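You operate a simulated robot arm through the tools that you are given. There is no shell and no other tool.

You run a simulated robot arm. Do the job below in one go: nothing can be reset, and whatever is moved stays where it is left.

Task
Clear the fault, then test the line stop button on the running lift.
Fine: Reset, start the lift, push the stop in, pull it out again and press Reset; leave the lift standing. Where these are worked on the way, their far stop is far enough and under half their travel is too little: line stop button.
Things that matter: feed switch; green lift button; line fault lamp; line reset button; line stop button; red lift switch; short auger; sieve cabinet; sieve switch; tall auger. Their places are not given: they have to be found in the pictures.

It is judged by the outcome, as a careful person would: the job done as asked, and still so three seconds after it is handed in. It fails if anything else is knocked over, pushed out of place, dropped, spilled or broken.

Robot
A 7-joint arm with a two-finger parallel gripper, fixed in place. Base frame: the origin is at the foot of the arm, x ahead of it, y to its left, z up. Readings come in cm, degrees, newtons and seconds.
With the tool pointing down near the work surface it reaches from about 10 to 62 cm from the base axis. Its first joint turns from -66.0 to 66.0 degrees. Payload 1.57 kg.
The tool frame sits at the grasp point between the pads (the TCP): z along the fingers, y along the line on which they close. The tips reach 3 cm beyond it. The gripper opens to 11 cm. The fingers are 2.4 cm wide and 1.2 cm thick; the gripper's body (4.8 by 11.2 cm) begins 7.8 cm behind the TCP.
Orientation is that of the tool frame in the base frame, as [roll, pitch, yaw] about the fixed x, y, z axes, in that order (R = Rz(yaw) Ry(pitch) Rx(roll)). With the fingers straight down and closing along the base's y, the tool's x points along the base's -x, its y along +y and its z along -z.

Tools
- The arm moves only by the tool servo_tool. Its argument "series" is text: rows parted by semicolons, each of 7 numbers parted by spaces: the shift along the tool's x, y, z in units of 50 mm (1.0 is 50 mm), then the turn, a rotation vector about the tool's x, y, z in units of 5 degrees (1.0 is 5 degrees), then the finger opening in m, from 0 to 0.11. In form: dx dy dz rx ry rz gripper; .... A call has 1 to 20 rows; each row shifts and turns the commanded pose from where the row before left it, along the tool's axes as they then stand. A call with a number of a shift or a turn outside -1 to 1 is refused whole. A row lasts 0.2 s, in which the tool goes at most 5 cm and 8.6 degrees; a call with a longer step from one row to the next is refused whole, and so is a gripper value outside its range. A pose out of reach is approached as far as the arm can. The call stops where the force on the tool passes 90 N (or 10 N more than at its start, if that is more) or the arm is blocked; 0.2 s more then pass. The fingers move at their own pace (about 10.8 cm/s each) and stop on an object; they squeeze with about 36 N. The grip force told is the motor's: it shows also when the fingers shut on nothing. Time passes only in rows, and 0.2 s behind the last, so rows that do not move let the fingers close. It gives the time, the measured TCP pose, the force on the tool (base axes), the opening and the grip force at its end, in the units of the frame above (readings bear some noise), with the torque about the TCP (base axes, N m) and any sound that the robot's microphone picked up, and new pictures: "show" is both (left out), scene, wrist or none.
- Cameras (640 x 400 px; columns grow to the right, rows downward): "scene" is fixed at [17.11, -39.13, 142.4]; the picture's right is [0.75, -0.66, 0.00], its down [-0.25, -0.28, -0.93] and it looks along [0.61, 0.70, -0.38] (base axes); focal length 353 px, centre (320, 200). "wrist" rides on the gripper at [7, 1.6, -14.1] in the tool frame; the picture's right is [-0.23, 0.97, 0.00], its down [-0.86, -0.20, -0.48] and it looks along [-0.47, -0.11, 0.88] (tool axes); focal length 222 px, centre (320, 200).
- locate(camera, pixels): for up to 12 pixels [column, row] of the newest picture of that camera ("zoom" is the newest enlarged one), the place [x, y, z] in the base frame of the surface seen there, good to about 0.2 cm. No time passes.
- enlarge(camera, box): a new picture of the part [left, top, right, bottom] of that camera's present view, enlarged. No time passes.
- sign_off(): hands the job in; it is judged then, once.

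Leave the gripper open and the arm clear of the work at the hand-in unless told otherwise.

The tools are called as name(argument=value, ...) on one line, values as JSON. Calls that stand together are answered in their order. servo_tool: Moves the arm, as the interface text tells. Its arguments: {"type":"object","properties":{"series":{"type":"string"},"show":{"type":"string","enum":["both","scene","wrist","none"]}},"required":["series"]} The other tools are called the same way: locate (camera, pixels) gives the place of the surface under pixels of a picture; enlarge (camera, box) takes an enlarged picture of a part of a camera's view; sign_off () hands the job in.

At the start:

```text
t: 0.0
ee_pos: [42.61, -2.38, 127.0]
tool_rot: [-180.0, 0.0, 179.9]
force: [0.7, -0.5, -0.8]
wrist_torque: [0.0, 0.02, -0.02]
grip_width: 11.01
grip_force: 0.1
```

scene: 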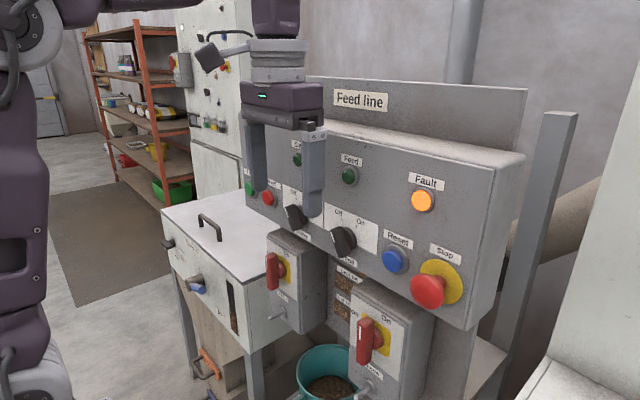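
wrist: 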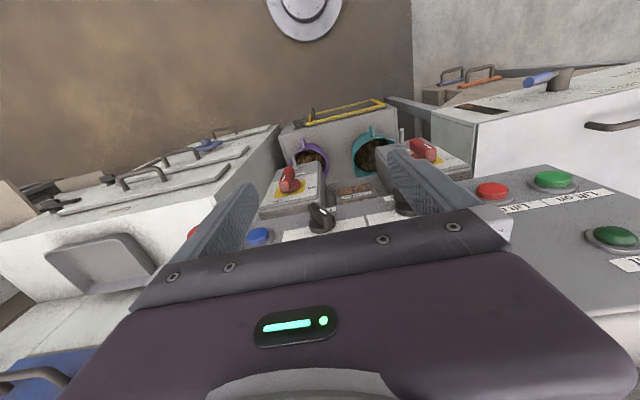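

I see a grey panel labelled "Feed line" with a lit orange Fault lamp, a blue Reset button near (394,260), a red Stop mushroom near (430,290), and switches further left. I will enlarge the panel to read the labels before moving.

enlarge(camera="scene", box=[320, 140, 540, 340])

enlarge(camera="scene", box=[220, 110, 400, 260])

enlarge(camera="wrist", box=[400, 100, 640, 300])

locate(camera="scene", pixels=[[422, 200], [394, 260], [428, 290], [342, 238], [349, 176], [296, 216], [297, 159], [268, 198], [250, 188], [450, 200], [400, 215], [480, 165]])

```text
2.00 times, centred on (430, 240) of scene
```

zoom: 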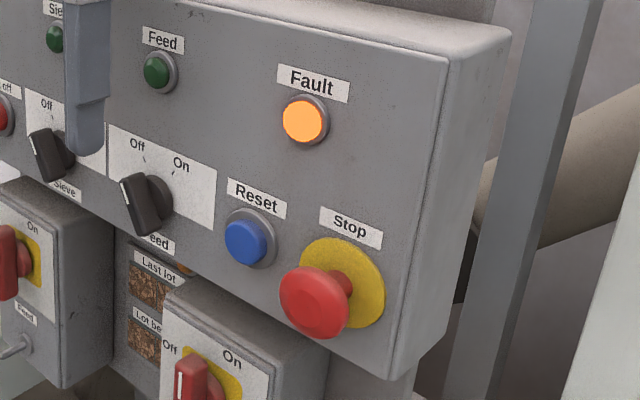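

```text
2.67 times, centred on (310, 185) of scene
```

zoom: 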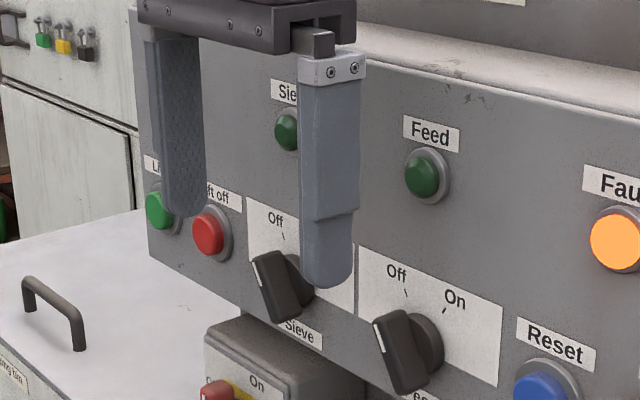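

```text
2.00 times, centred on (520, 200) of wrist
```

zoom: 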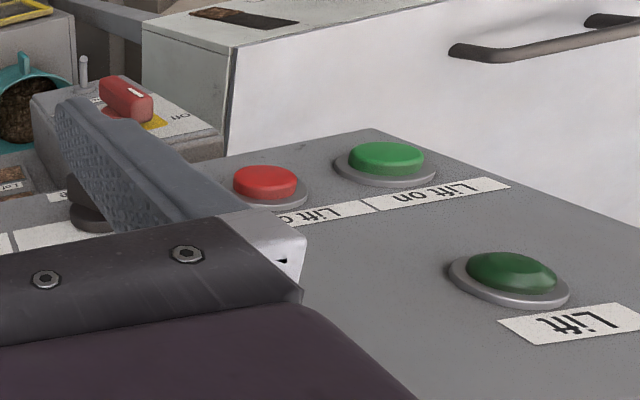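

```text
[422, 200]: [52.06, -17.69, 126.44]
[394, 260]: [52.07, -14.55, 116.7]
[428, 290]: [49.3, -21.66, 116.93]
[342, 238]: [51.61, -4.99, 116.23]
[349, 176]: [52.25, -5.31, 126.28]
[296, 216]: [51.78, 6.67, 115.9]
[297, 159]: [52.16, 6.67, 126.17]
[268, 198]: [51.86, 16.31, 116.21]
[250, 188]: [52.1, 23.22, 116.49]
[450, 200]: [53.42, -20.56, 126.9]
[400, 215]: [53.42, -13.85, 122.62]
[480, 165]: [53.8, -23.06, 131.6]
```

The panel face is at about x=53.4. Working faces:
- Reset: about (52.1, -14.5, 116.8)
- Stop mushroom: (49.3, -21.7, 117)
- Lift on (green): (52.1, 23.2, 116.5)
- Lift off (red): (51.9, 16.3, 116.2)

Before turning the tool forward I want to know what sticks out below the panel: the red isolators, the table and its handle.

locate(camera="scene", pixels=[[272, 270], [365, 340], [300, 250], [395, 300], [213, 222], [190, 212], [250, 250], [330, 355], [385, 275], [440, 270], [420, 292], [448, 282]])

enlarge(camera="scene", box=[160, 140, 400, 290])

```text
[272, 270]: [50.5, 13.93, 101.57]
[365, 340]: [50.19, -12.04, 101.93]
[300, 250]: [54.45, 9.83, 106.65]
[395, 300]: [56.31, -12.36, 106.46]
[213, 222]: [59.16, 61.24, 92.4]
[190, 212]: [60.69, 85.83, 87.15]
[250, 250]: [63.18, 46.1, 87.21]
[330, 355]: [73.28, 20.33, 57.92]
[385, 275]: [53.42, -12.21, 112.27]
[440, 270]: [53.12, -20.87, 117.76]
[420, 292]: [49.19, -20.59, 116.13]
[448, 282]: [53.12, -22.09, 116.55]
```

```text
2.67 times, centred on (280, 215) of scene
```

zoom: 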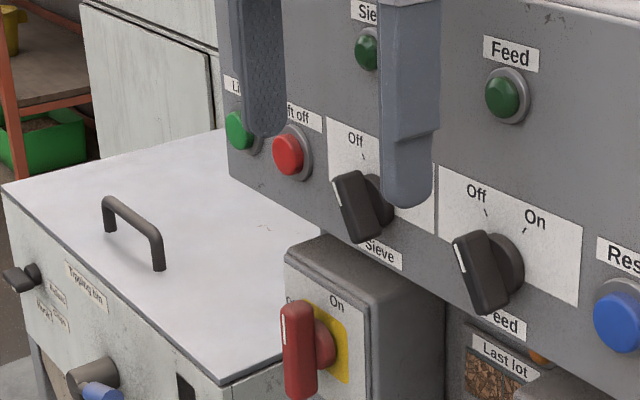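

Nothing below the panel sticks out further than about x=50, so a forward-pointing tool is clear of it. I'll turn the tool from down to forward, which is about -90° around tool y. First I'll do 45° with the fingers closing, then check.

servo_tool(series="0 0 0 0 -1 0 0.0; 0 0 0 0 -1 0 0.0; 0 0 0 0 -1 0 0.0; 0 0 0 0 -1 0 0.0; 0 0 0 0 -1 0 0.0; 0 0 0 0 -1 0 0.0; 0 0 0 0 -1 0 0.0; 0 0 0 0 -1 0 0.0; 0 0 0 0 -1 0 0.0", show="both")

```text
t: 2.0
ee_pos: [42.48, -2.41, 126.95]
tool_rot: [-180.0, 45.1, 180.0]
force: [0.2, -0.1, 0.3]
wrist_torque: [-0.01, 0.04, 0.02]
grip_width: 0.01
grip_force: 21.1
```

scene: 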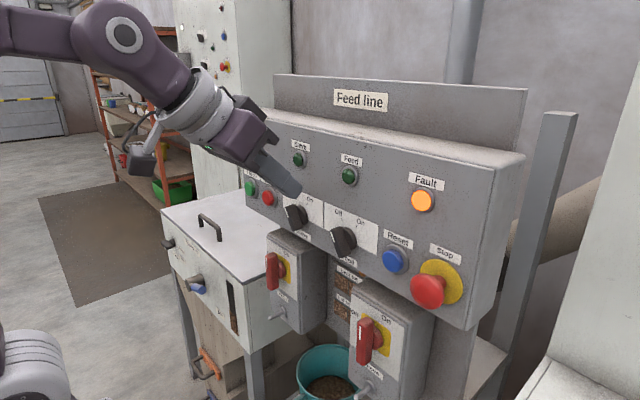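
wrist: 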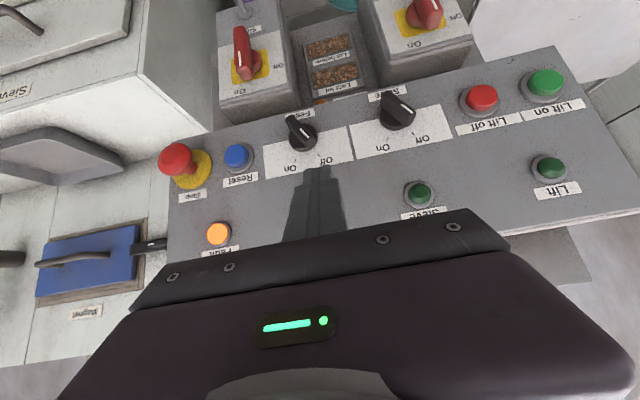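

The turn works and the wrist view now shows the whole panel upside down: Stop at (178,160), Reset (238,155), Feed switch (302,132), Sieve switch (398,110), Lift off (480,100), Lift on (545,85). I'll enlarge to check the switch states and the lamps.

enlarge(camera="wrist", box=[150, 70, 390, 220])

enlarge(camera="wrist", box=[360, 50, 600, 220])

locate(camera="wrist", pixels=[[174, 157], [238, 154], [217, 233], [302, 132], [398, 110], [482, 96], [546, 80], [550, 165], [418, 190], [194, 172], [250, 165], [560, 130]])

```text
2.67 times, centred on (270, 145) of wrist
```

zoom: 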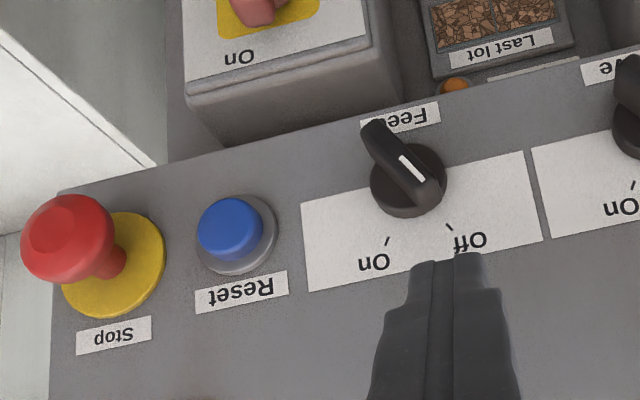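

```text
2.35 times, centred on (480, 135) of wrist
```

zoom: 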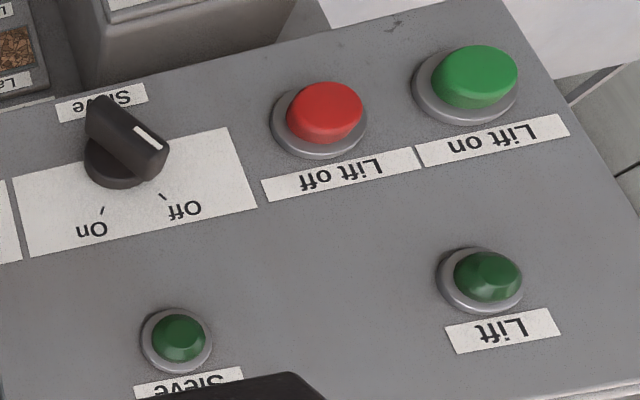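

```text
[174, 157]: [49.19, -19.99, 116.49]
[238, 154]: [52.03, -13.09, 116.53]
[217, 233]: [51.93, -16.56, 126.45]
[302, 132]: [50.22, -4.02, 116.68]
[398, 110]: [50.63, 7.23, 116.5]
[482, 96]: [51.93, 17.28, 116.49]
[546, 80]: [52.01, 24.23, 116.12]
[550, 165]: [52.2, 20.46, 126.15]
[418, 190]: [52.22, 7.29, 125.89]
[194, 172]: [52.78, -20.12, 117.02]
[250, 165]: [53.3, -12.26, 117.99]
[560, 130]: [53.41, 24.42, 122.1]
```

Both switches are at Off, the Lift lamp is dark, and the Stop is standing out. I'll turn the remaining 45° so the fingers point straight at the panel.

servo_tool(series="0 0 0 0 -1 0 0.0; 0 0 0 0 -1 0 0.0; 0 0 0 0 -1 0 0.0; 0 0 0 0 -1 0 0.0; 0 0 0 0 -1 0 0.0; 0 0 0 0 -1 0 0.0; 0 0 0 0 -1 0 0.0; 0 0 0 0 -1 0 0.0; 0 0 0 0 -1 0 0.0", show="both")

```text
t: 4.0
ee_pos: [42.86, -2.62, 129.63]
tool_rot: [168.6, 89.7, 168.6]
force: [0.1, -0.2, 1.8]
wrist_torque: [-0.02, -0.01, -0.03]
grip_width: 0.0
grip_force: 20.6
out of reach, approached as far as the arm can: row 8, 9
```

scene: 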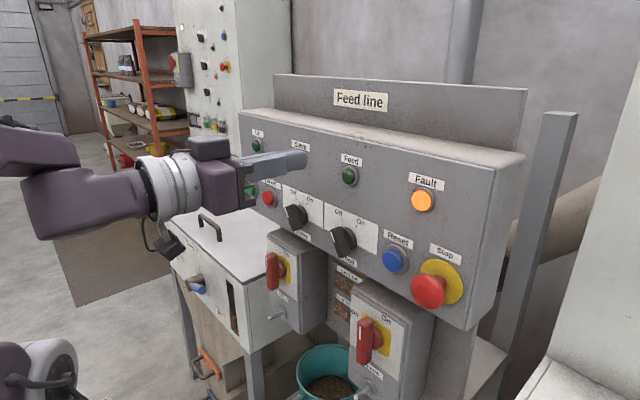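
wrist: 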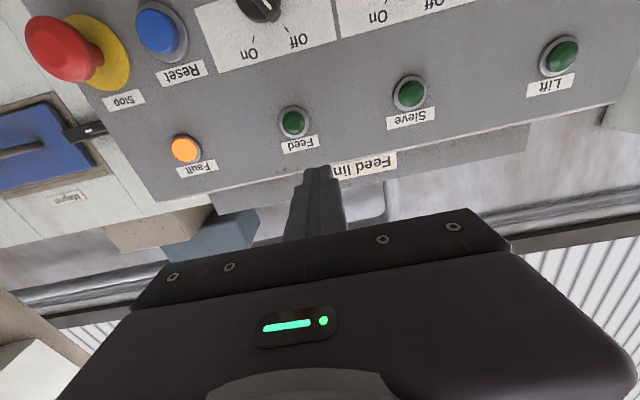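

The fingers now point forward (pitch 89.7), but the arm ended about 2.6 cm high because it couldn't quite reach that pose. The fault lamp is still lit. I'll take better button positions from this view.

locate(camera="wrist", pixels=[[157, 31], [55, 48], [40, 48], [72, 48], [186, 149], [562, 53], [175, 30], [128, 55], [100, 40]])

enlarge(camera="wrist", box=[0, 0, 220, 180])

```text
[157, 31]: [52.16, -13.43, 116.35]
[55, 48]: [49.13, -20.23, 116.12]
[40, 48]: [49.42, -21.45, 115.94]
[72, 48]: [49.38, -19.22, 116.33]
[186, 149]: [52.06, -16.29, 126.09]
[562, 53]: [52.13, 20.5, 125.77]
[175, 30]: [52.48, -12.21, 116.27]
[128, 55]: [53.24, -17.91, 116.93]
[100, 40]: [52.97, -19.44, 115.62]
```

```text
2.22 times, centred on (110, 90) of wrist
```

zoom: 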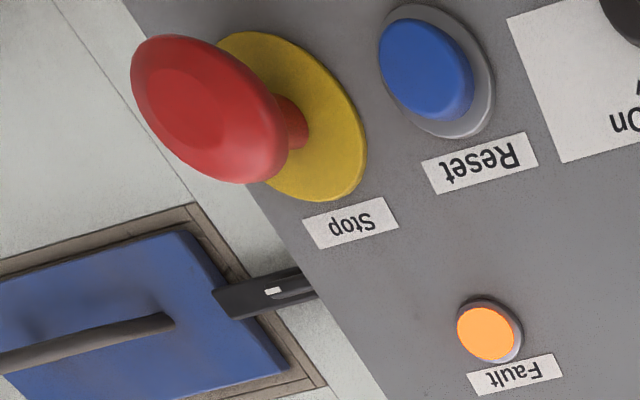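

The scene and wrist readings differ by about 1 cm because I picked different points on the caps, so I'll locate edge points in the zoom picture to get true centres.

locate(camera="zoom", pixels=[[135, 75], [283, 155], [180, 38], [232, 178], [205, 110], [383, 55], [470, 85], [405, 22], [445, 115], [424, 68], [362, 165], [300, 197]])

```text
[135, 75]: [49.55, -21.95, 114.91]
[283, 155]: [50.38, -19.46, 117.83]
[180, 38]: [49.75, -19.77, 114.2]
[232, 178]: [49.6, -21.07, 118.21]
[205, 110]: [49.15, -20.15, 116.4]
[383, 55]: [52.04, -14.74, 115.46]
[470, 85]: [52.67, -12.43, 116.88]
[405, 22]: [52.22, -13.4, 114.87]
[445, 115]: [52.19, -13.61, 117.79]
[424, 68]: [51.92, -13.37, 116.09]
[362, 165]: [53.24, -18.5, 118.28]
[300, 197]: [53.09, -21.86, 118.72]
```

Centres worked out: Stop head about (y -20.4, z 116.2, radius 2.1) and Reset about (y -13.6, z 116.3, radius 1.4). I'll slide the closed fingers in front of Reset, keeping the tips at about x=46, which is clear of everything.

servo_tool(series="0.53 -0.44 0 0 0 0 0.0; 0.53 -0.44 0 0 0 0 0.0; 0.53 -0.44 0 0 0 0 0.0; 0.53 -0.44 0 0 0 0 0.0; 0.53 -0.44 0 0 0 0 0.0; 0 0 0 0 0 0 0.0", show="both")

```text
t: 5.4
ee_pos: [43.62, -15.91, 121.87]
tool_rot: [-157.2, 89.9, -157.1]
force: [-0.5, 0.1, -0.2]
wrist_torque: [0.0, -0.02, 0.04]
grip_width: 0.0
grip_force: 21.7
out of reach, approached as far as the arm can: row 1, 2, 3, 4
```

scene: 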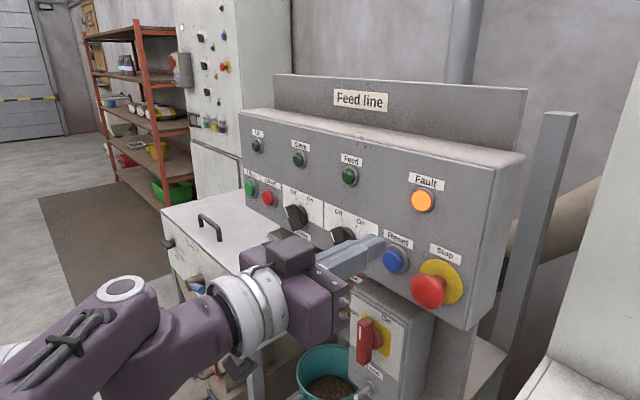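
wrist: 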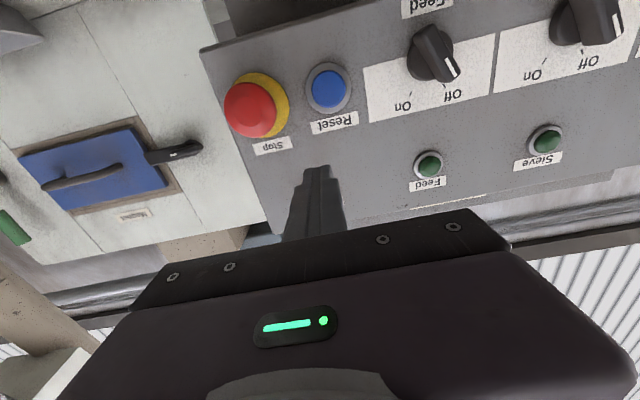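

The arm is reachable again and now at (43.6, -15.9, 121.9), still pointing at the panel. I'll correct to Reset's height and y, which is 5.6 cm down and 2.3 cm in +y, then check.

servo_tool(series="0.37 0.154 0 0 0 0 0.0; 0.37 0.154 0 0 0 0 0.0; 0.374 0.154 0 0 0 0 0.0; 0 0 0 0 0 0 0.0", show="both")

```text
t: 6.4
ee_pos: [42.74, -17.77, 118.48]
tool_rot: [-168.7, 89.9, -168.6]
force: [-0.1, 0.0, -0.7]
wrist_torque: [-0.03, 0.0, 0.0]
grip_width: 0.0
grip_force: 21.6
out of reach, approached as far as the arm can: row 1, 2, 3
```

scene: 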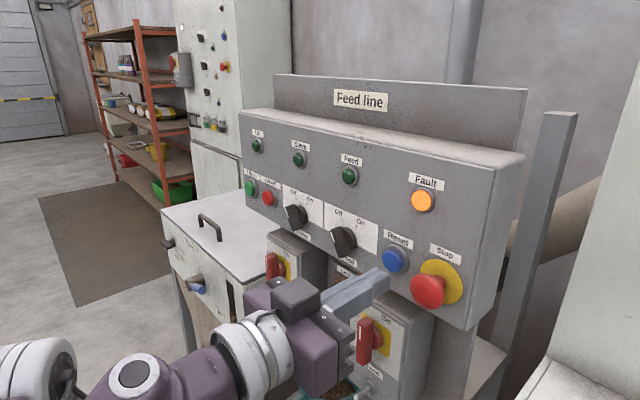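
wrist: 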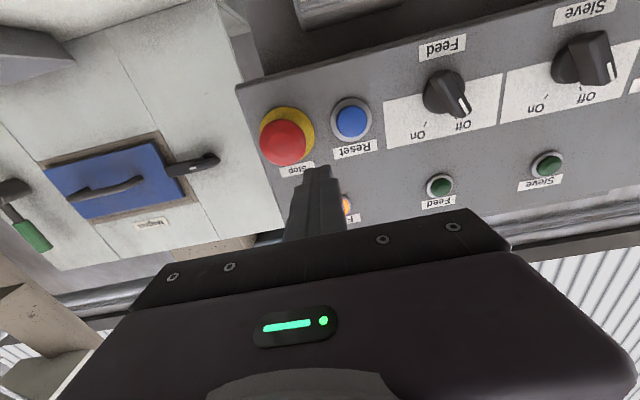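

The arm moved slightly the wrong way (y -17.8, z 118.5) and reported out of reach, so its posture here is near a limit. I'll locate the arm's own links in the scene picture to understand the posture.

locate(camera="scene", pixels=[[132, 374], [60, 365], [20, 375], [180, 370], [240, 345], [300, 340], [285, 320], [385, 275], [100, 390]])

enlarge(camera="scene", box=[0, 200, 400, 400])

```text
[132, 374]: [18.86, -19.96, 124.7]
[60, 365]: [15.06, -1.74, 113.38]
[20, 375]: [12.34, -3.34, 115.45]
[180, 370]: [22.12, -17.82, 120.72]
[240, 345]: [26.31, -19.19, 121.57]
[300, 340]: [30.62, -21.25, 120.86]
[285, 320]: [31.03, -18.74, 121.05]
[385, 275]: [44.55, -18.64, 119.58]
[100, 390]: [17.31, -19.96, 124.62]
```

```text
1.60 times, centred on (200, 300) of scene
```

zoom: 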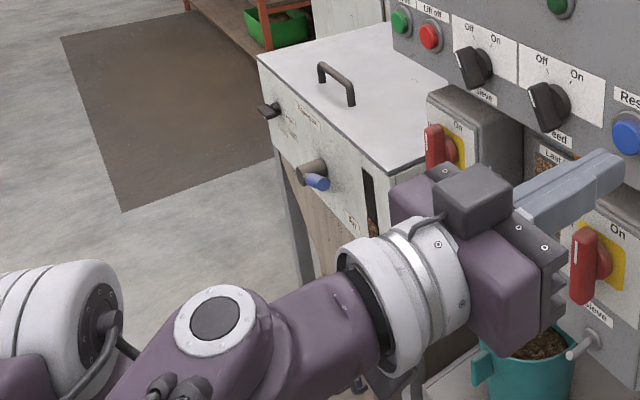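

The wrist joint is at about (19,-19), close to the base, so poses with the tool drawn back near y≈-13 are too folded, and going forward should help. First I'll wait without moving, to see whether the arm is still settling.

servo_tool(series="0 0 0 0 0 0 0.0; 0 0 0 0 0 0 0.0", show="none")

```text
t: 7.0
ee_pos: [42.79, -17.79, 118.54]
tool_rot: [-175.1, 90.0, -175.0]
force: [-0.8, -0.3, 0.2]
wrist_torque: [0.0, 0.02, 0.04]
grip_width: 0.02
grip_force: 21.4
```

It is settled and commands restart from the present pose. I'll move forward and toward +y together to reach the standoff in front of Reset at about (46.8, -13.6, 116.3), staying clear of the Stop head.

servo_tool(series="0 0.15 0.15 0 0 0 0.0; 0 0.2 0.2 0 0 0 0.0; 0.1 0.2 0.15 0 0 0 0.0; 0.15 0.15 0.15 0 0 0 0.0; 0.2 0.14 0.15 0 0 0 0.0; 0 0 0 0 0 0 0.0", show="both")

```text
t: 8.4
ee_pos: [43.11, -18.27, 117.32]
tool_rot: [-161.2, 89.8, -161.0]
force: [-0.3, 0.9, -0.3]
wrist_torque: [0.0, -0.03, 0.0]
grip_width: 0.0
grip_force: 21.0
out of reach, approached as far as the arm can: row 1, 2, 3, 4, 5
```

scene: 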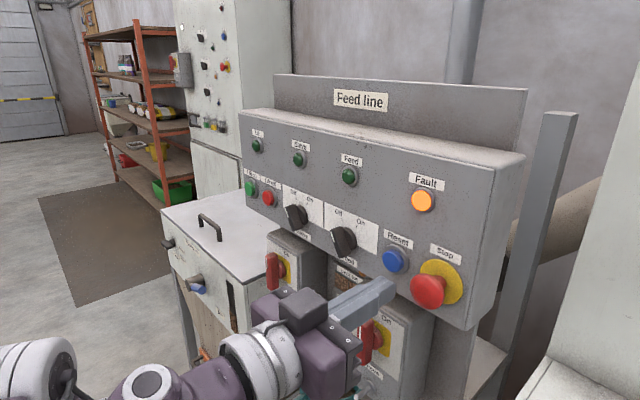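
wrist: 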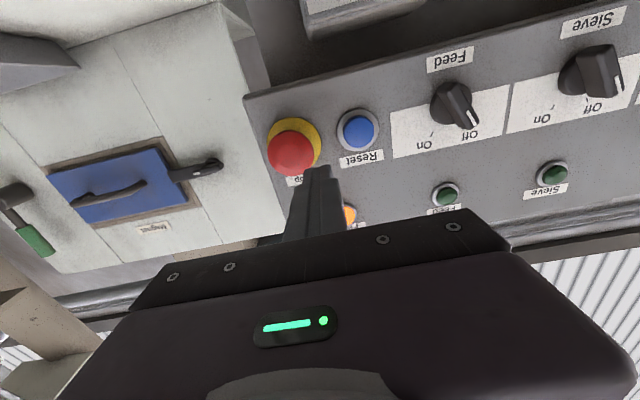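

Still out of reach, so a fully horizontal tool is against a joint limit here. At 45° tilt the arm moved freely, and that tilt still allows pressing and gripping. I'll tilt the tool back to 45° in place, with the tips staying 3+ cm clear of the panel parts.

servo_tool(series="0 0 0 0 1 0 0.0; 0 0 0 0 1 0 0.0; 0 0 0 0 1 0 0.0; 0 0 0 0 1 0 0.0; 0 0 0 0 1 0 0.0; 0 0 0 0 1 0 0.0; 0 0 0 0 1 0 0.0; 0 0 0 0 1 0 0.0; 0 0 0 0 0 0 0.0", show="both")

```text
t: 10.4
ee_pos: [43.14, -18.35, 117.32]
tool_rot: [-180.0, 49.9, -179.9]
force: [0.6, 0.3, 0.0]
wrist_torque: [-0.01, -0.02, -0.04]
grip_width: 0.02
grip_force: 21.1
```

scene: 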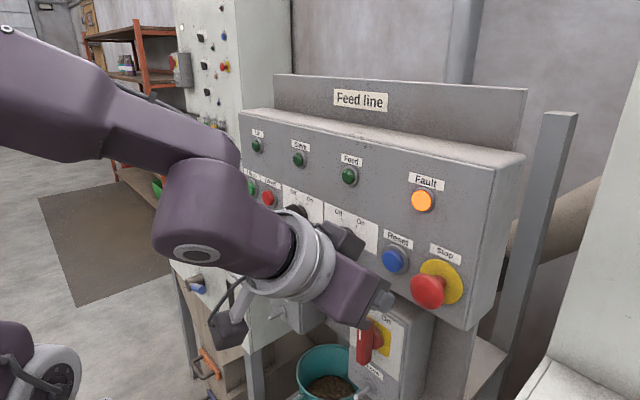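
wrist: 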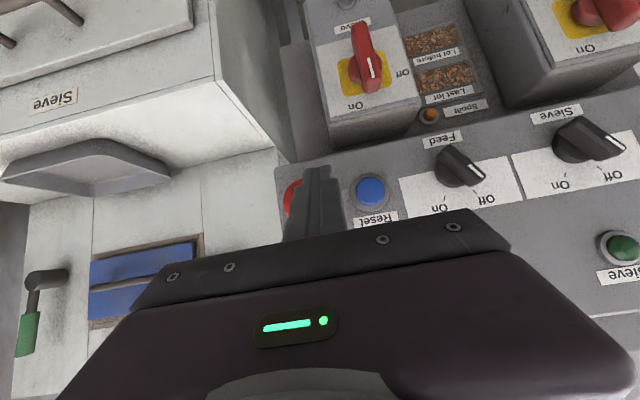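

Now the pose is free: (43.1, -18.4, 117.3) at pitch 50°. I'll tilt up to about 65° and move to the standoff in front of Reset at (46.5, -13.6, 116.5), going sideways first.

servo_tool(series="0 0 0 0 -1 0 0.0; 0 0 0 0 -1 0 0.0; 0 0 0 0 -1 0 0.0; 0 0.35 0 0 0 0 0.0; 0 0.35 0.1 0 0 0 0.0; -0.07 0.25 0.28 0 0 0 0.0; -0.066 0 0.298 0 0 0 0.0; 0 0 0 0 0 0 0.0", show="both")

```text
t: 12.2
ee_pos: [46.32, -13.52, 116.63]
tool_rot: [-180.0, 65.0, 180.0]
force: [-0.7, 0.4, -0.1]
wrist_torque: [0.02, -0.02, 0.03]
grip_width: 0.0
grip_force: 21.5
```

scene: 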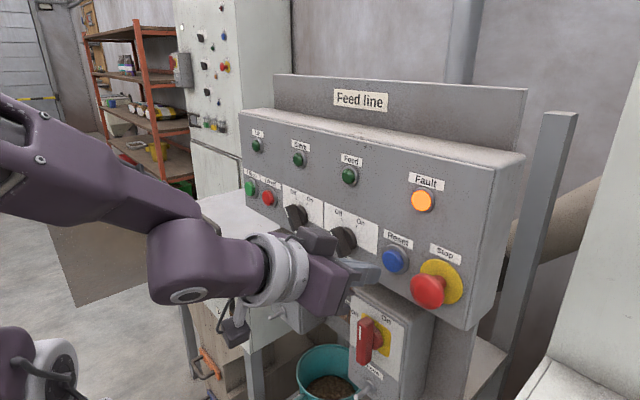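
wrist: 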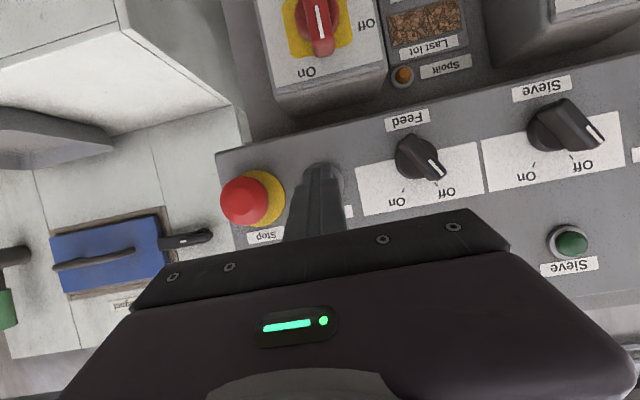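

I'm in reach and standing in front of Reset at (46.3, -13.5, 116.6), pitch 65°. I'll check the alignment before pressing.

enlarge(camera="scene", box=[320, 200, 480, 320])

enlarge(camera="wrist", box=[220, 120, 440, 260])

```text
3.33 times, centred on (400, 260) of scene
```

zoom: 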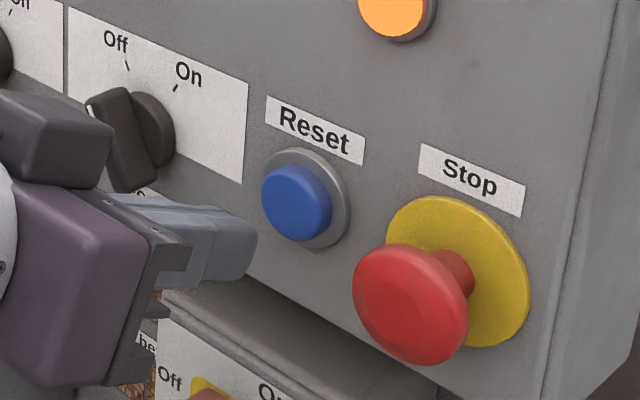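

```text
2.86 times, centred on (330, 190) of wrist
```

zoom: 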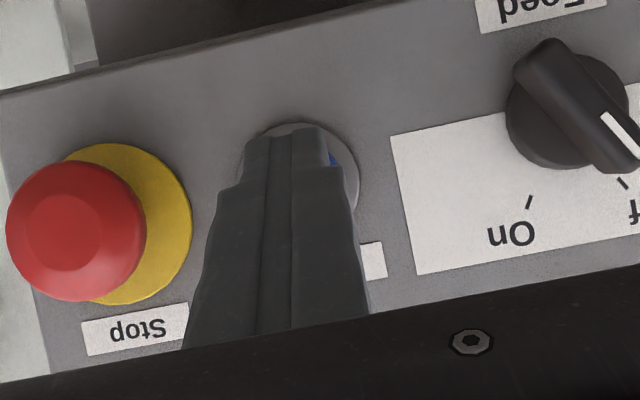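

The two views disagree slightly on the Reset centre, so I'll locate the cap edges, Stop edges and fingertip in a fresh scene zoom.

enlarge(camera="scene", box=[320, 200, 480, 320])

locate(camera="zoom", pixels=[[266, 198], [325, 212], [292, 170], [303, 235], [296, 202], [346, 210], [240, 215], [250, 240], [358, 300], [462, 310], [405, 248], [415, 358]])

```text
3.33 times, centred on (400, 260) of scene
```

zoom: 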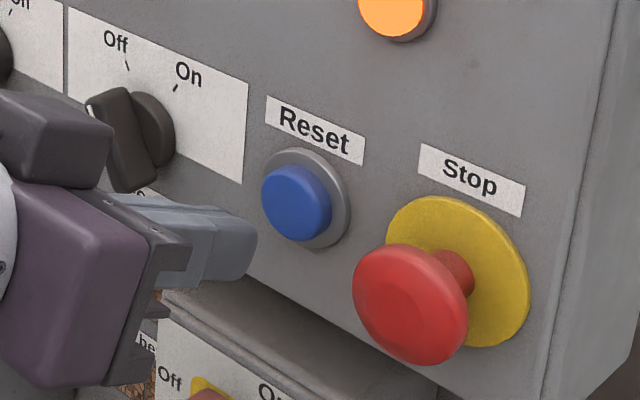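

```text
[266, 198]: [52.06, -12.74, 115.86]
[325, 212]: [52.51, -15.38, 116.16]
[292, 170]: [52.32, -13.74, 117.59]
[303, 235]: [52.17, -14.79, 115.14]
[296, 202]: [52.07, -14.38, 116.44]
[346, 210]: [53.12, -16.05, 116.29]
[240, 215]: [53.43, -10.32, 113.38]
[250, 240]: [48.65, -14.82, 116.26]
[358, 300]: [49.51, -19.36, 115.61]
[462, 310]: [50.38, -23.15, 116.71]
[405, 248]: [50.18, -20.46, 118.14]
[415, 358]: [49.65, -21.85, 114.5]
```

Combining both views, Reset's centre is y≈-13.9, z≈116.35, and Stop's centre is y≈-20.75, z≈116.3. I'll press Reset by moving along +x in small steps and watching the force.

servo_tool(series="-0.0845 -0.07 0.181 0 0 0 0.0; -0.0845 0 0.181 0 0 0 0.0; -0.0254 0 0.0544 0 0 0 0.0; -0.0254 0 0.0544 0 0 0 0.0; -0.0254 0 0.0544 0 0 0 0.0; 0 0 0 0 0 0 0.0", show="scene")

```text
t: 13.6
ee_pos: [47.96, -13.61, 116.67]
tool_rot: [179.9, 65.1, -179.9]
force: [0.8, 0.3, 0.3]
wrist_torque: [-0.02, 0.02, 0.0]
grip_width: 0.0
grip_force: 21.5
out of reach, approached as far as the arm can: row 2, 5
```

scene: 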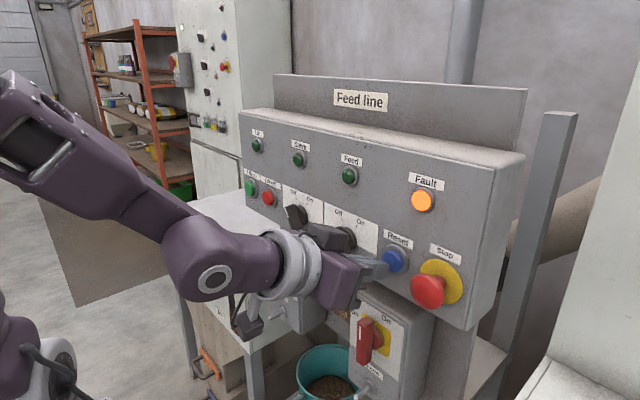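

I advanced to x=48.0 with no contact force yet, and the arm flagged a couple of awkward rows. The Fault lamp is still lit. I'll continue forward in small steps.

servo_tool(series="-0.0254 -0.02 0.0544 0 0 0 0.0; -0.0254 -0.02 0.0544 0 0 0 0.0; -0.0254 0 0.0544 0 0 0 0.0; 0 0 0 0 0 0 0.0", show="scene")

```text
t: 14.6
ee_pos: [48.25, -13.72, 116.85]
tool_rot: [-180.0, 65.1, -180.0]
force: [0.2, -0.4, 0.0]
wrist_torque: [-0.01, 0.0, -0.01]
grip_width: 0.0
grip_force: 21.5
out of reach, approached as far as the arm can: row 2
```

scene: 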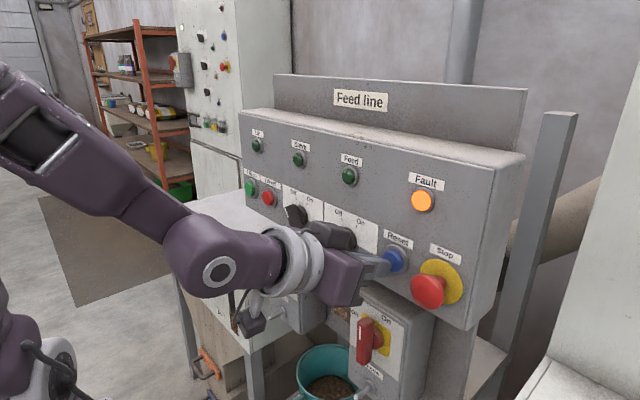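

The arm is still against a limit near here: I asked for 0.9 cm and got 0.3 cm. A lower tilt gives it more freedom, so I'll back off 1 cm, tilt to 45° and re-approach.

servo_tool(series="0.085 0 -0.181 0 0 0 0.0; 0 0 0 0 1 0 0.0; 0 0 0 0 1 0 0.0; 0 0 0 0 1 0 0.0; 0 0 0 0 1 0 0.0; 0 0 0 0 0 0 0.0", show="both")

```text
t: 16.0
ee_pos: [47.48, -13.81, 116.66]
tool_rot: [179.9, 44.9, 180.0]
force: [0.1, -0.9, -0.4]
wrist_torque: [0.02, 0.0, 0.01]
grip_width: 0.02
grip_force: 21.1
```

scene: 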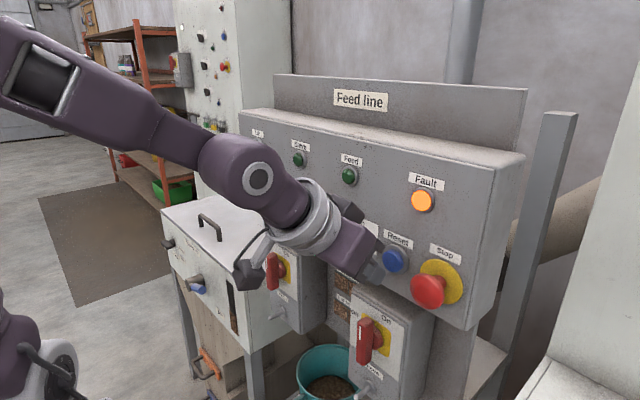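
wrist: 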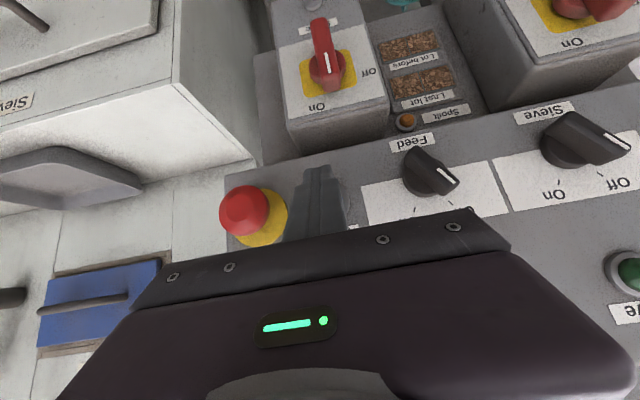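

At 45° the arm is free again at (47.5, -13.8, 116.7). I'll rise about 1 cm so the leading finger edge meets the middle of Reset, then move forward in small steps.

servo_tool(series="-0.134 0 -0.134 0 0 0 0.0; -0.085 0 0.085 0 0 0 0.0; -0.085 0 0.085 0 0 0 0.0; -0.0424 0 0.0424 0 0 0 0.0; -0.0424 0 0.0424 0 0 0 0.0; 0 0 0 0 0 0 0.0", show="scene")

```text
t: 17.4
ee_pos: [48.91, -13.56, 117.87]
tool_rot: [-179.9, 44.9, 180.0]
force: [0.2, 0.3, -0.4]
wrist_torque: [0.02, 0.03, 0.02]
grip_width: 0.0
grip_force: 21.5
out of reach, approached as far as the arm can: row 5
```

scene: 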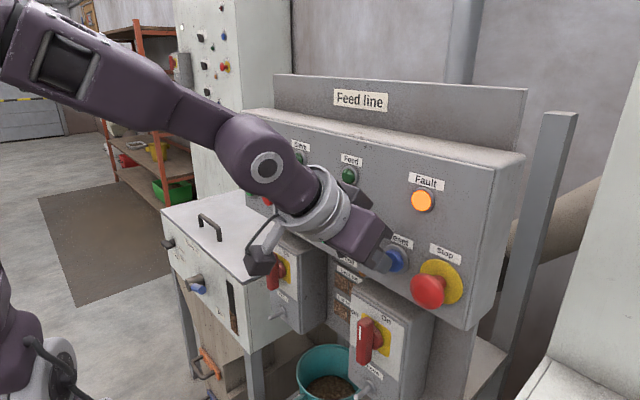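

Again there's a limit near x=48.9. I'll locate the links to see whether the arm is stretched or folded.

locate(camera="scene", pixels=[[266, 166], [200, 115], [130, 90], [60, 60], [15, 40], [15, 320], [40, 380], [330, 205], [360, 245], [390, 262], [260, 260]])

enlarge(camera="scene", box=[0, 0, 420, 400])

```text
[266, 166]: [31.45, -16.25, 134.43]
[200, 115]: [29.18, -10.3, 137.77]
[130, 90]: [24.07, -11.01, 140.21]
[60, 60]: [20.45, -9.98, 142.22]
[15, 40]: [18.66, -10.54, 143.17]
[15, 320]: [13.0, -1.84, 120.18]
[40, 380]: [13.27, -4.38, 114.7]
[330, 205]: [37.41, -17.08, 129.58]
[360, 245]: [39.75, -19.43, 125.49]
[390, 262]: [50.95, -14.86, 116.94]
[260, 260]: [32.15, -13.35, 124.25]
```

```text
1.00 times, centred on (210, 200) of scene (not enlarged: the box is as wide or as high as the picture)
```

zoom: 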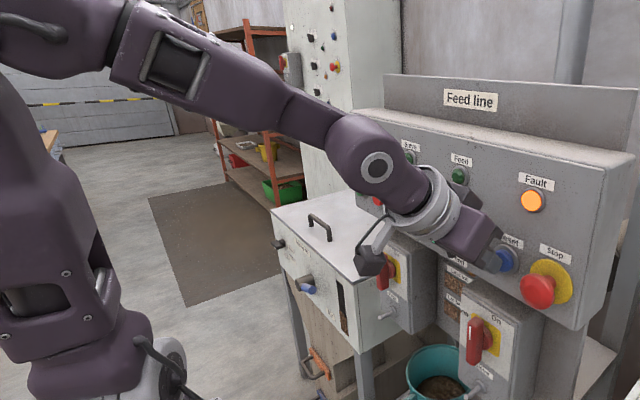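

The forearm and hand are nearly in line at 45–65°, a wrist singularity, which explains the jams. A steeper tool at about 30° from vertical keeps the wrist bent, and the fingertip corner still leads for pressing. I'll back off 0.7 cm and tilt to 30°.

servo_tool(series="0.1 0 -0.1 0 0 0 0.0; 0 0 0 0 1 0 0.0; 0 0 0 0 1 0 0.0; 0 0 0 0 1 0 0.0; 0 0 0 0 0 0 0.0", show="none")

```text
t: 18.6
ee_pos: [48.22, -13.63, 117.82]
tool_rot: [180.0, 29.9, -179.9]
force: [-0.5, -0.8, -0.1]
wrist_torque: [-0.01, -0.02, -0.01]
grip_width: 0.03
grip_force: 21.0
```

It's free at 30° (48.2, -13.6, 117.8). I'll raise it 0.5 cm and approach Reset in 3 mm steps.

servo_tool(series="-0.189 -0.054 -0.007 0 0 0 0.0; -0.052 0 0.03 0 0 0 0.0; -0.052 0 0.03 0 0 0 0.0; -0.052 0 0.03 0 0 0 0.0; 0 0 0 0 0 0 0.0", show="scene")

```text
t: 19.8
ee_pos: [49.79, -13.93, 118.36]
tool_rot: [-180.0, 30.1, 180.0]
force: [-2.7, 0.2, -1.5]
wrist_torque: [0.07, 0.09, 0.01]
grip_width: 0.0
grip_force: 21.2
heard: click
```

scene: 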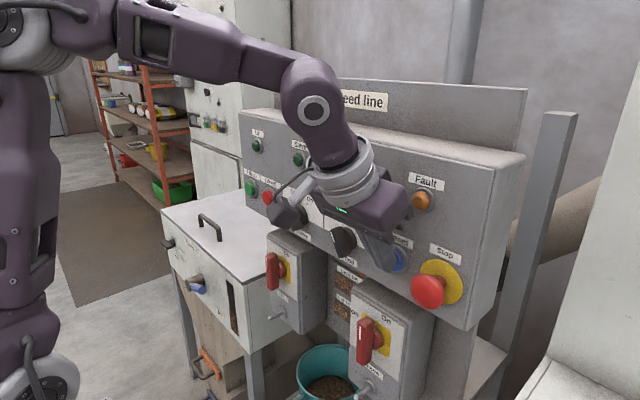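

There was a click and the Fault lamp has gone dark, so the reset worked. I'll retract about 4.5 cm straight back from the panel and check the lamps.

servo_tool(series="0.26 0 -0.15 0 0 0 0.0; 0.26 0 -0.15 0 0 0 0.0; 0.26 0 -0.15 0 0 0 0.0; 0 0 0 0 0 0 0.0", show="both")

```text
t: 20.8
ee_pos: [45.34, -14.0, 118.58]
tool_rot: [-180.0, 29.9, 180.0]
force: [0.1, 0.4, -0.2]
wrist_torque: [0.02, 0.03, -0.03]
grip_width: 0.01
grip_force: 20.8
```

scene: 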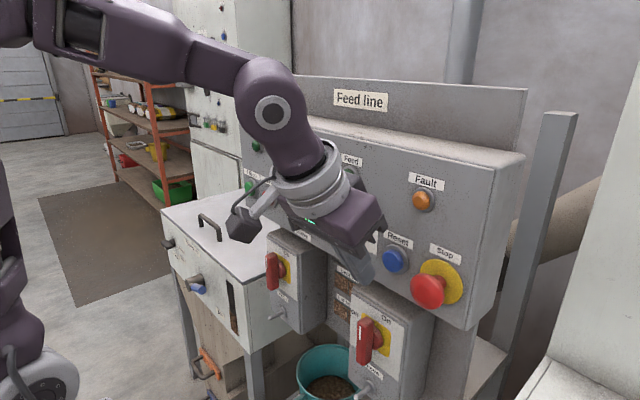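
wrist: 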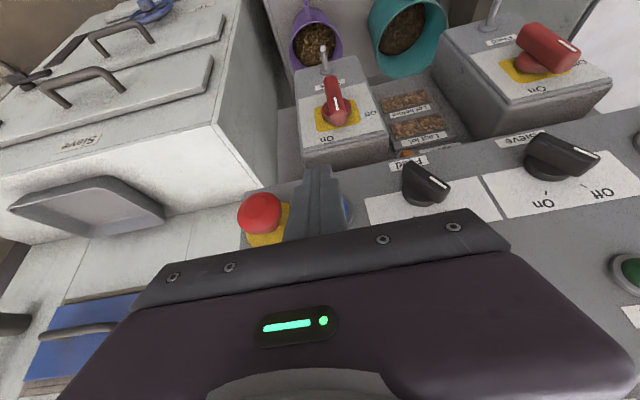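

The Fault lamp is off and only touching Reset is confirmed. Next I'll carry the closed fingers across to the Lift on button, staying at x≈44 with tips more than 3 cm clear of the switch knobs.

servo_tool(series="0.26 0 -0.15 0 0 0 0.0; 0 0.7 0 0 0 0 0.0; 0 0.7 0 0 0 0 0.0; 0 0.7 0 0 0 0 0.0; 0 0.7 0 0 0 0 0.0; 0 0.7 0 0 0 0 0.0; 0 0.7 0 0 0 0 0.0; 0 0.7 0 0 0 0 0.0; 0 0.7 0 0 0 0 0.0; 0 0.7 0 0 0 0 0.0; 0 0.7 0 0 0 0 0.0; 0 0 0 0 0 0 0.0", show="both")

```text
t: 23.4
ee_pos: [43.82, 21.19, 118.47]
tool_rot: [179.9, 30.0, -180.0]
force: [0.4, 0.0, 0.1]
wrist_torque: [0.0, -0.03, 0.0]
grip_width: 0.0
grip_force: 21.2
```

scene: 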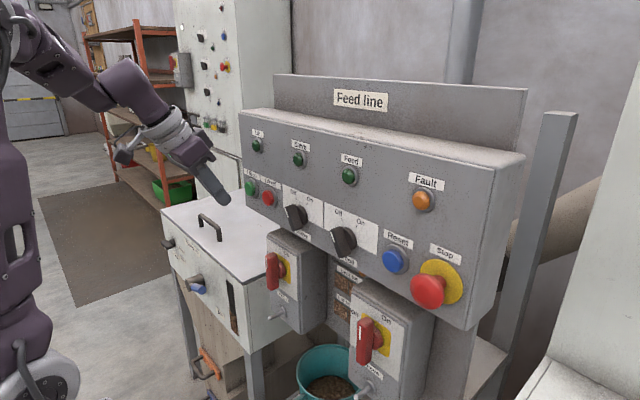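
wrist: 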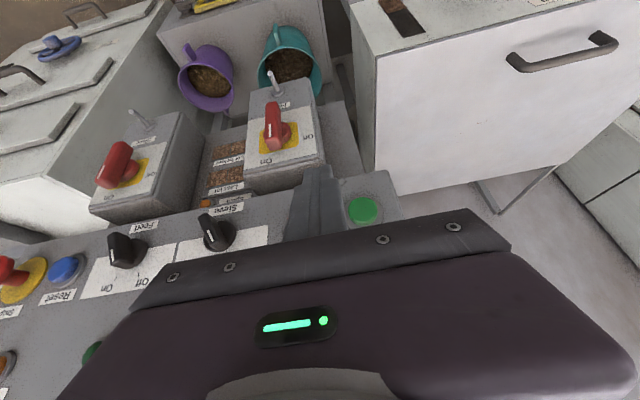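

I'm at y=21.2. The green Lift on button shows at wrist (362,210), just right of the fingers. I'll locate its edges in both views.

enlarge(camera="wrist", box=[300, 160, 420, 240])

locate(camera="wrist", pixels=[[348, 211], [377, 209], [362, 200], [363, 210], [364, 219]])

enlarge(camera="scene", box=[220, 120, 320, 240])

locate(camera="scene", pixels=[[246, 188], [254, 190], [250, 183], [251, 193], [263, 198], [272, 200], [268, 193], [268, 204]])

```text
5.00 times, centred on (360, 200) of wrist
```

zoom: 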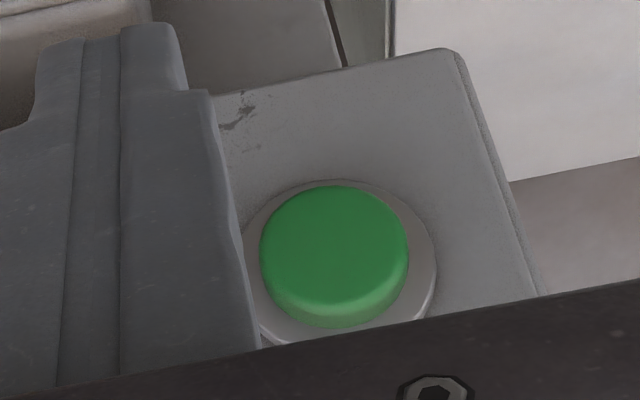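

```text
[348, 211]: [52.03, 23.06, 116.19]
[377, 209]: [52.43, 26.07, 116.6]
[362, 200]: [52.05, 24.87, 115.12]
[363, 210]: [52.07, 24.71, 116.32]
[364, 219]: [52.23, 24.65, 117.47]
```

```text
3.33 times, centred on (270, 180) of scene
```

zoom: 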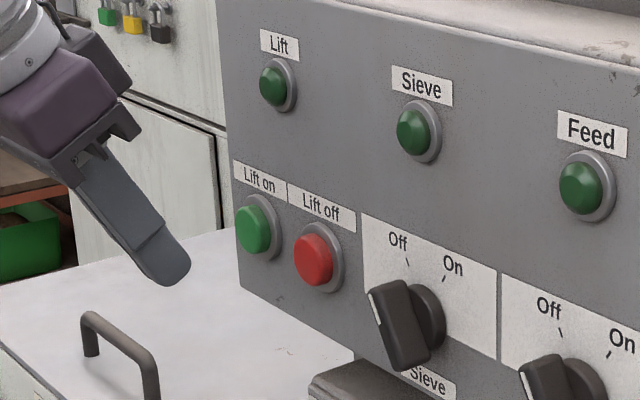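

```text
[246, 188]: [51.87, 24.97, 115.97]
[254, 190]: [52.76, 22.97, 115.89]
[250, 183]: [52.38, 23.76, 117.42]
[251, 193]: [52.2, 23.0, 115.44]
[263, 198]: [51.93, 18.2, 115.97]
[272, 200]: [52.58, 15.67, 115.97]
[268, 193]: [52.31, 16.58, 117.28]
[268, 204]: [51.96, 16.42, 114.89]
```

Lift on is centred at about y=24.2, z=116.4. I'll line up, come forward and press with small steps.

servo_tool(series="0 0.6 0 0 0 0 0.0; -0.433 0 0.25 0 0 0 0.0; -0.433 0 0.25 0 0 0 0.0; -0.052 0 0.03 0 0 0 0.0; -0.052 0 0.03 0 0 0 0.0; -0.052 0 0.03 0 0 0 0.0; 0 0 0 0 0 0 0.0", show="both")

```text
t: 25.0
ee_pos: [49.71, 24.26, 118.41]
tool_rot: [180.0, 30.0, 180.0]
force: [-1.9, -1.1, -0.1]
wrist_torque: [0.0, 0.06, 0.0]
grip_width: 0.0
grip_force: 21.3
```

scene: 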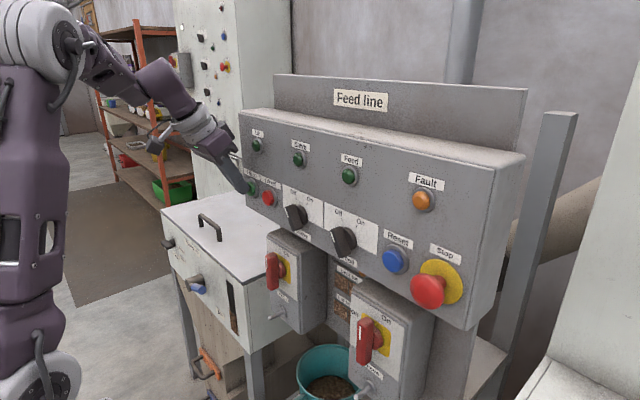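
wrist: 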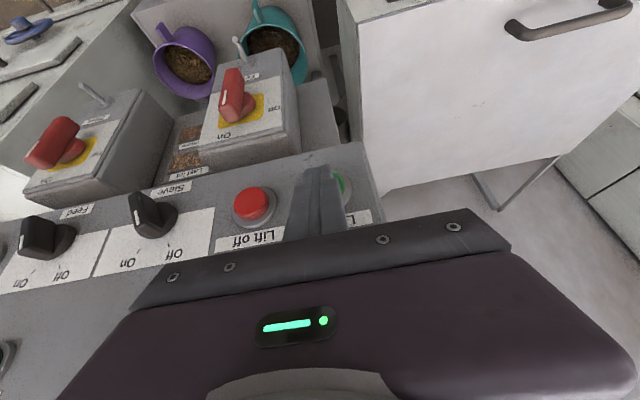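

There's light contact of about 2 N but no click yet. I'll push another 2–3 mm and hold.

servo_tool(series="-0.035 0 0.02 0 0 0 0.0; -0.035 0 0.02 0 0 0 0.0; 0 0 0 0 0 0 0.0", show="scene")

enlarge(camera="scene", box=[220, 110, 340, 230])

```text
t: 25.8
ee_pos: [50.14, 24.22, 118.32]
tool_rot: [-180.0, 30.0, -180.0]
force: [-4.6, 0.8, 0.5]
wrist_torque: [0.04, 0.05, 0.06]
grip_width: 0.01
grip_force: 21.3
heard: click
```

scene: 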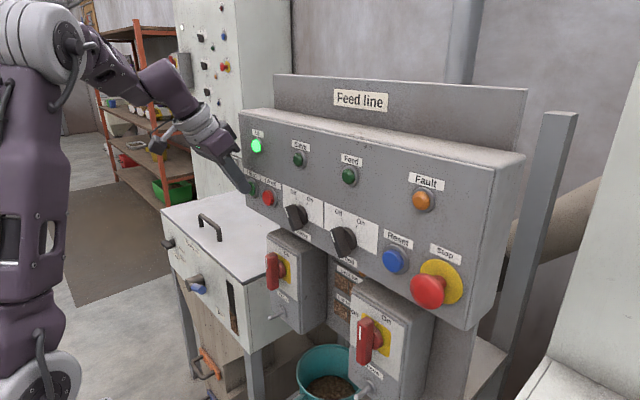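

```text
3.33 times, centred on (280, 170) of scene
```

zoom: 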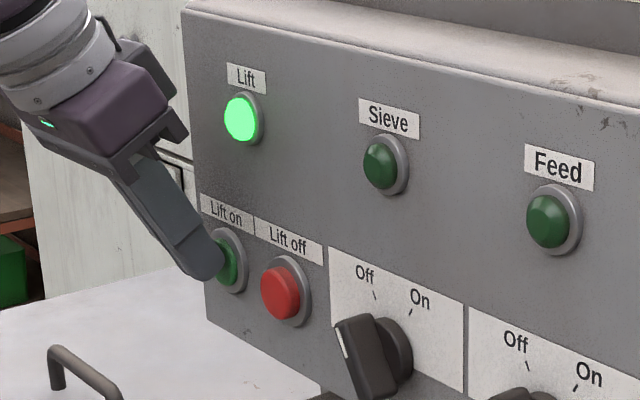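

The Lift lamp is lit, so the lift is running. I'll retract, then cross back at x≈44 to stand in front of the Stop head (y≈-20.75).

servo_tool(series="0.433 0 -0.25 0 0 0 0.0; 0.433 0 -0.25 0 0 0 0.0; 0.22 0 -0.127 0 0 0 0.0; 0 -0.75 0 0 0 0 0.0; 0 -0.75 0 0 0 0 0.0; 0 -0.75 0 0 0 0 0.0; 0 -0.75 0 0 0 0 0.0; 0 -0.75 0 0 0 0 0.0; 0 -0.75 0 0 0 0 0.0; 0 -0.75 0 0 0 0 0.0; 0 -0.75 0 0 0 0 0.0; 0 -0.75 0 0 0 0 0.0; 0 -0.75 0 0 0 0 0.0; 0 -0.75 0 0 0 0 0.0; 0 -0.75 0 0 0 0 0.0; 0 0 0 0 0 0 0.0", show="both")

```text
t: 29.2
ee_pos: [44.02, -21.09, 118.42]
tool_rot: [180.0, 29.9, -180.0]
force: [-0.5, -0.1, 0.1]
wrist_torque: [0.02, 0.01, 0.02]
grip_width: 0.02
grip_force: 21.4
```

scene: 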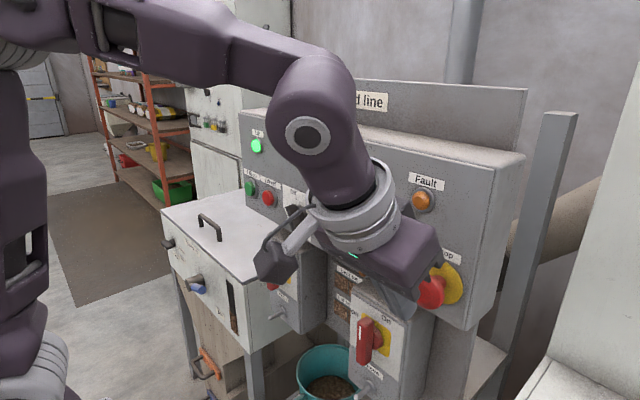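
wrist: 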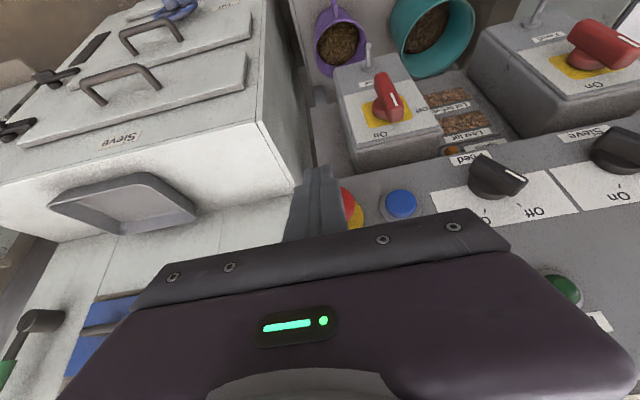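

The Lift lamp is still lit and I'm in front of Stop at (44.0, -21.1, 118.4). I'll correct y by +0.35 and push forward in small steps until it clicks and bottoms.

servo_tool(series="-0.208 0.07 0.12 0 0 0 0.0; -0.208 0 0.12 0 0 0 0.0; -0.052 0 0.03 0 0 0 0.0; -0.052 0 0.03 0 0 0 0.0; -0.052 0 0.03 0 0 0 0.0; -0.052 0 0.03 0 0 0 0.0; 0 0 0 0 0 0 0.0", show="both")

```text
t: 30.8
ee_pos: [47.62, -20.53, 118.31]
tool_rot: [-180.0, 30.0, -179.9]
force: [0.6, 0.3, 0.5]
wrist_torque: [0.01, -0.05, 0.02]
grip_width: 0.0
grip_force: 21.2
```

scene: 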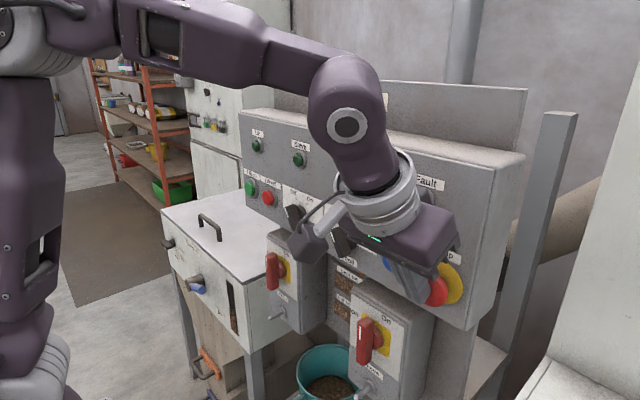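
wrist: 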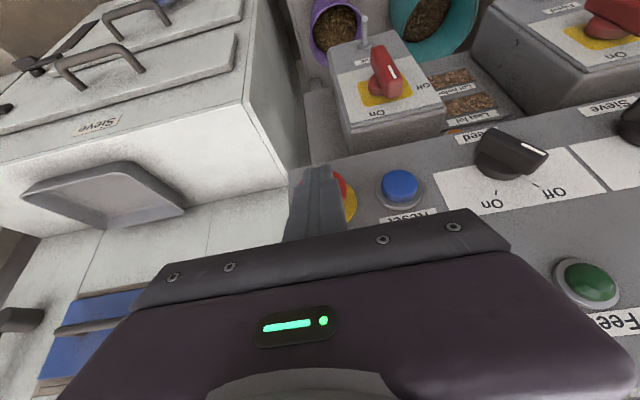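

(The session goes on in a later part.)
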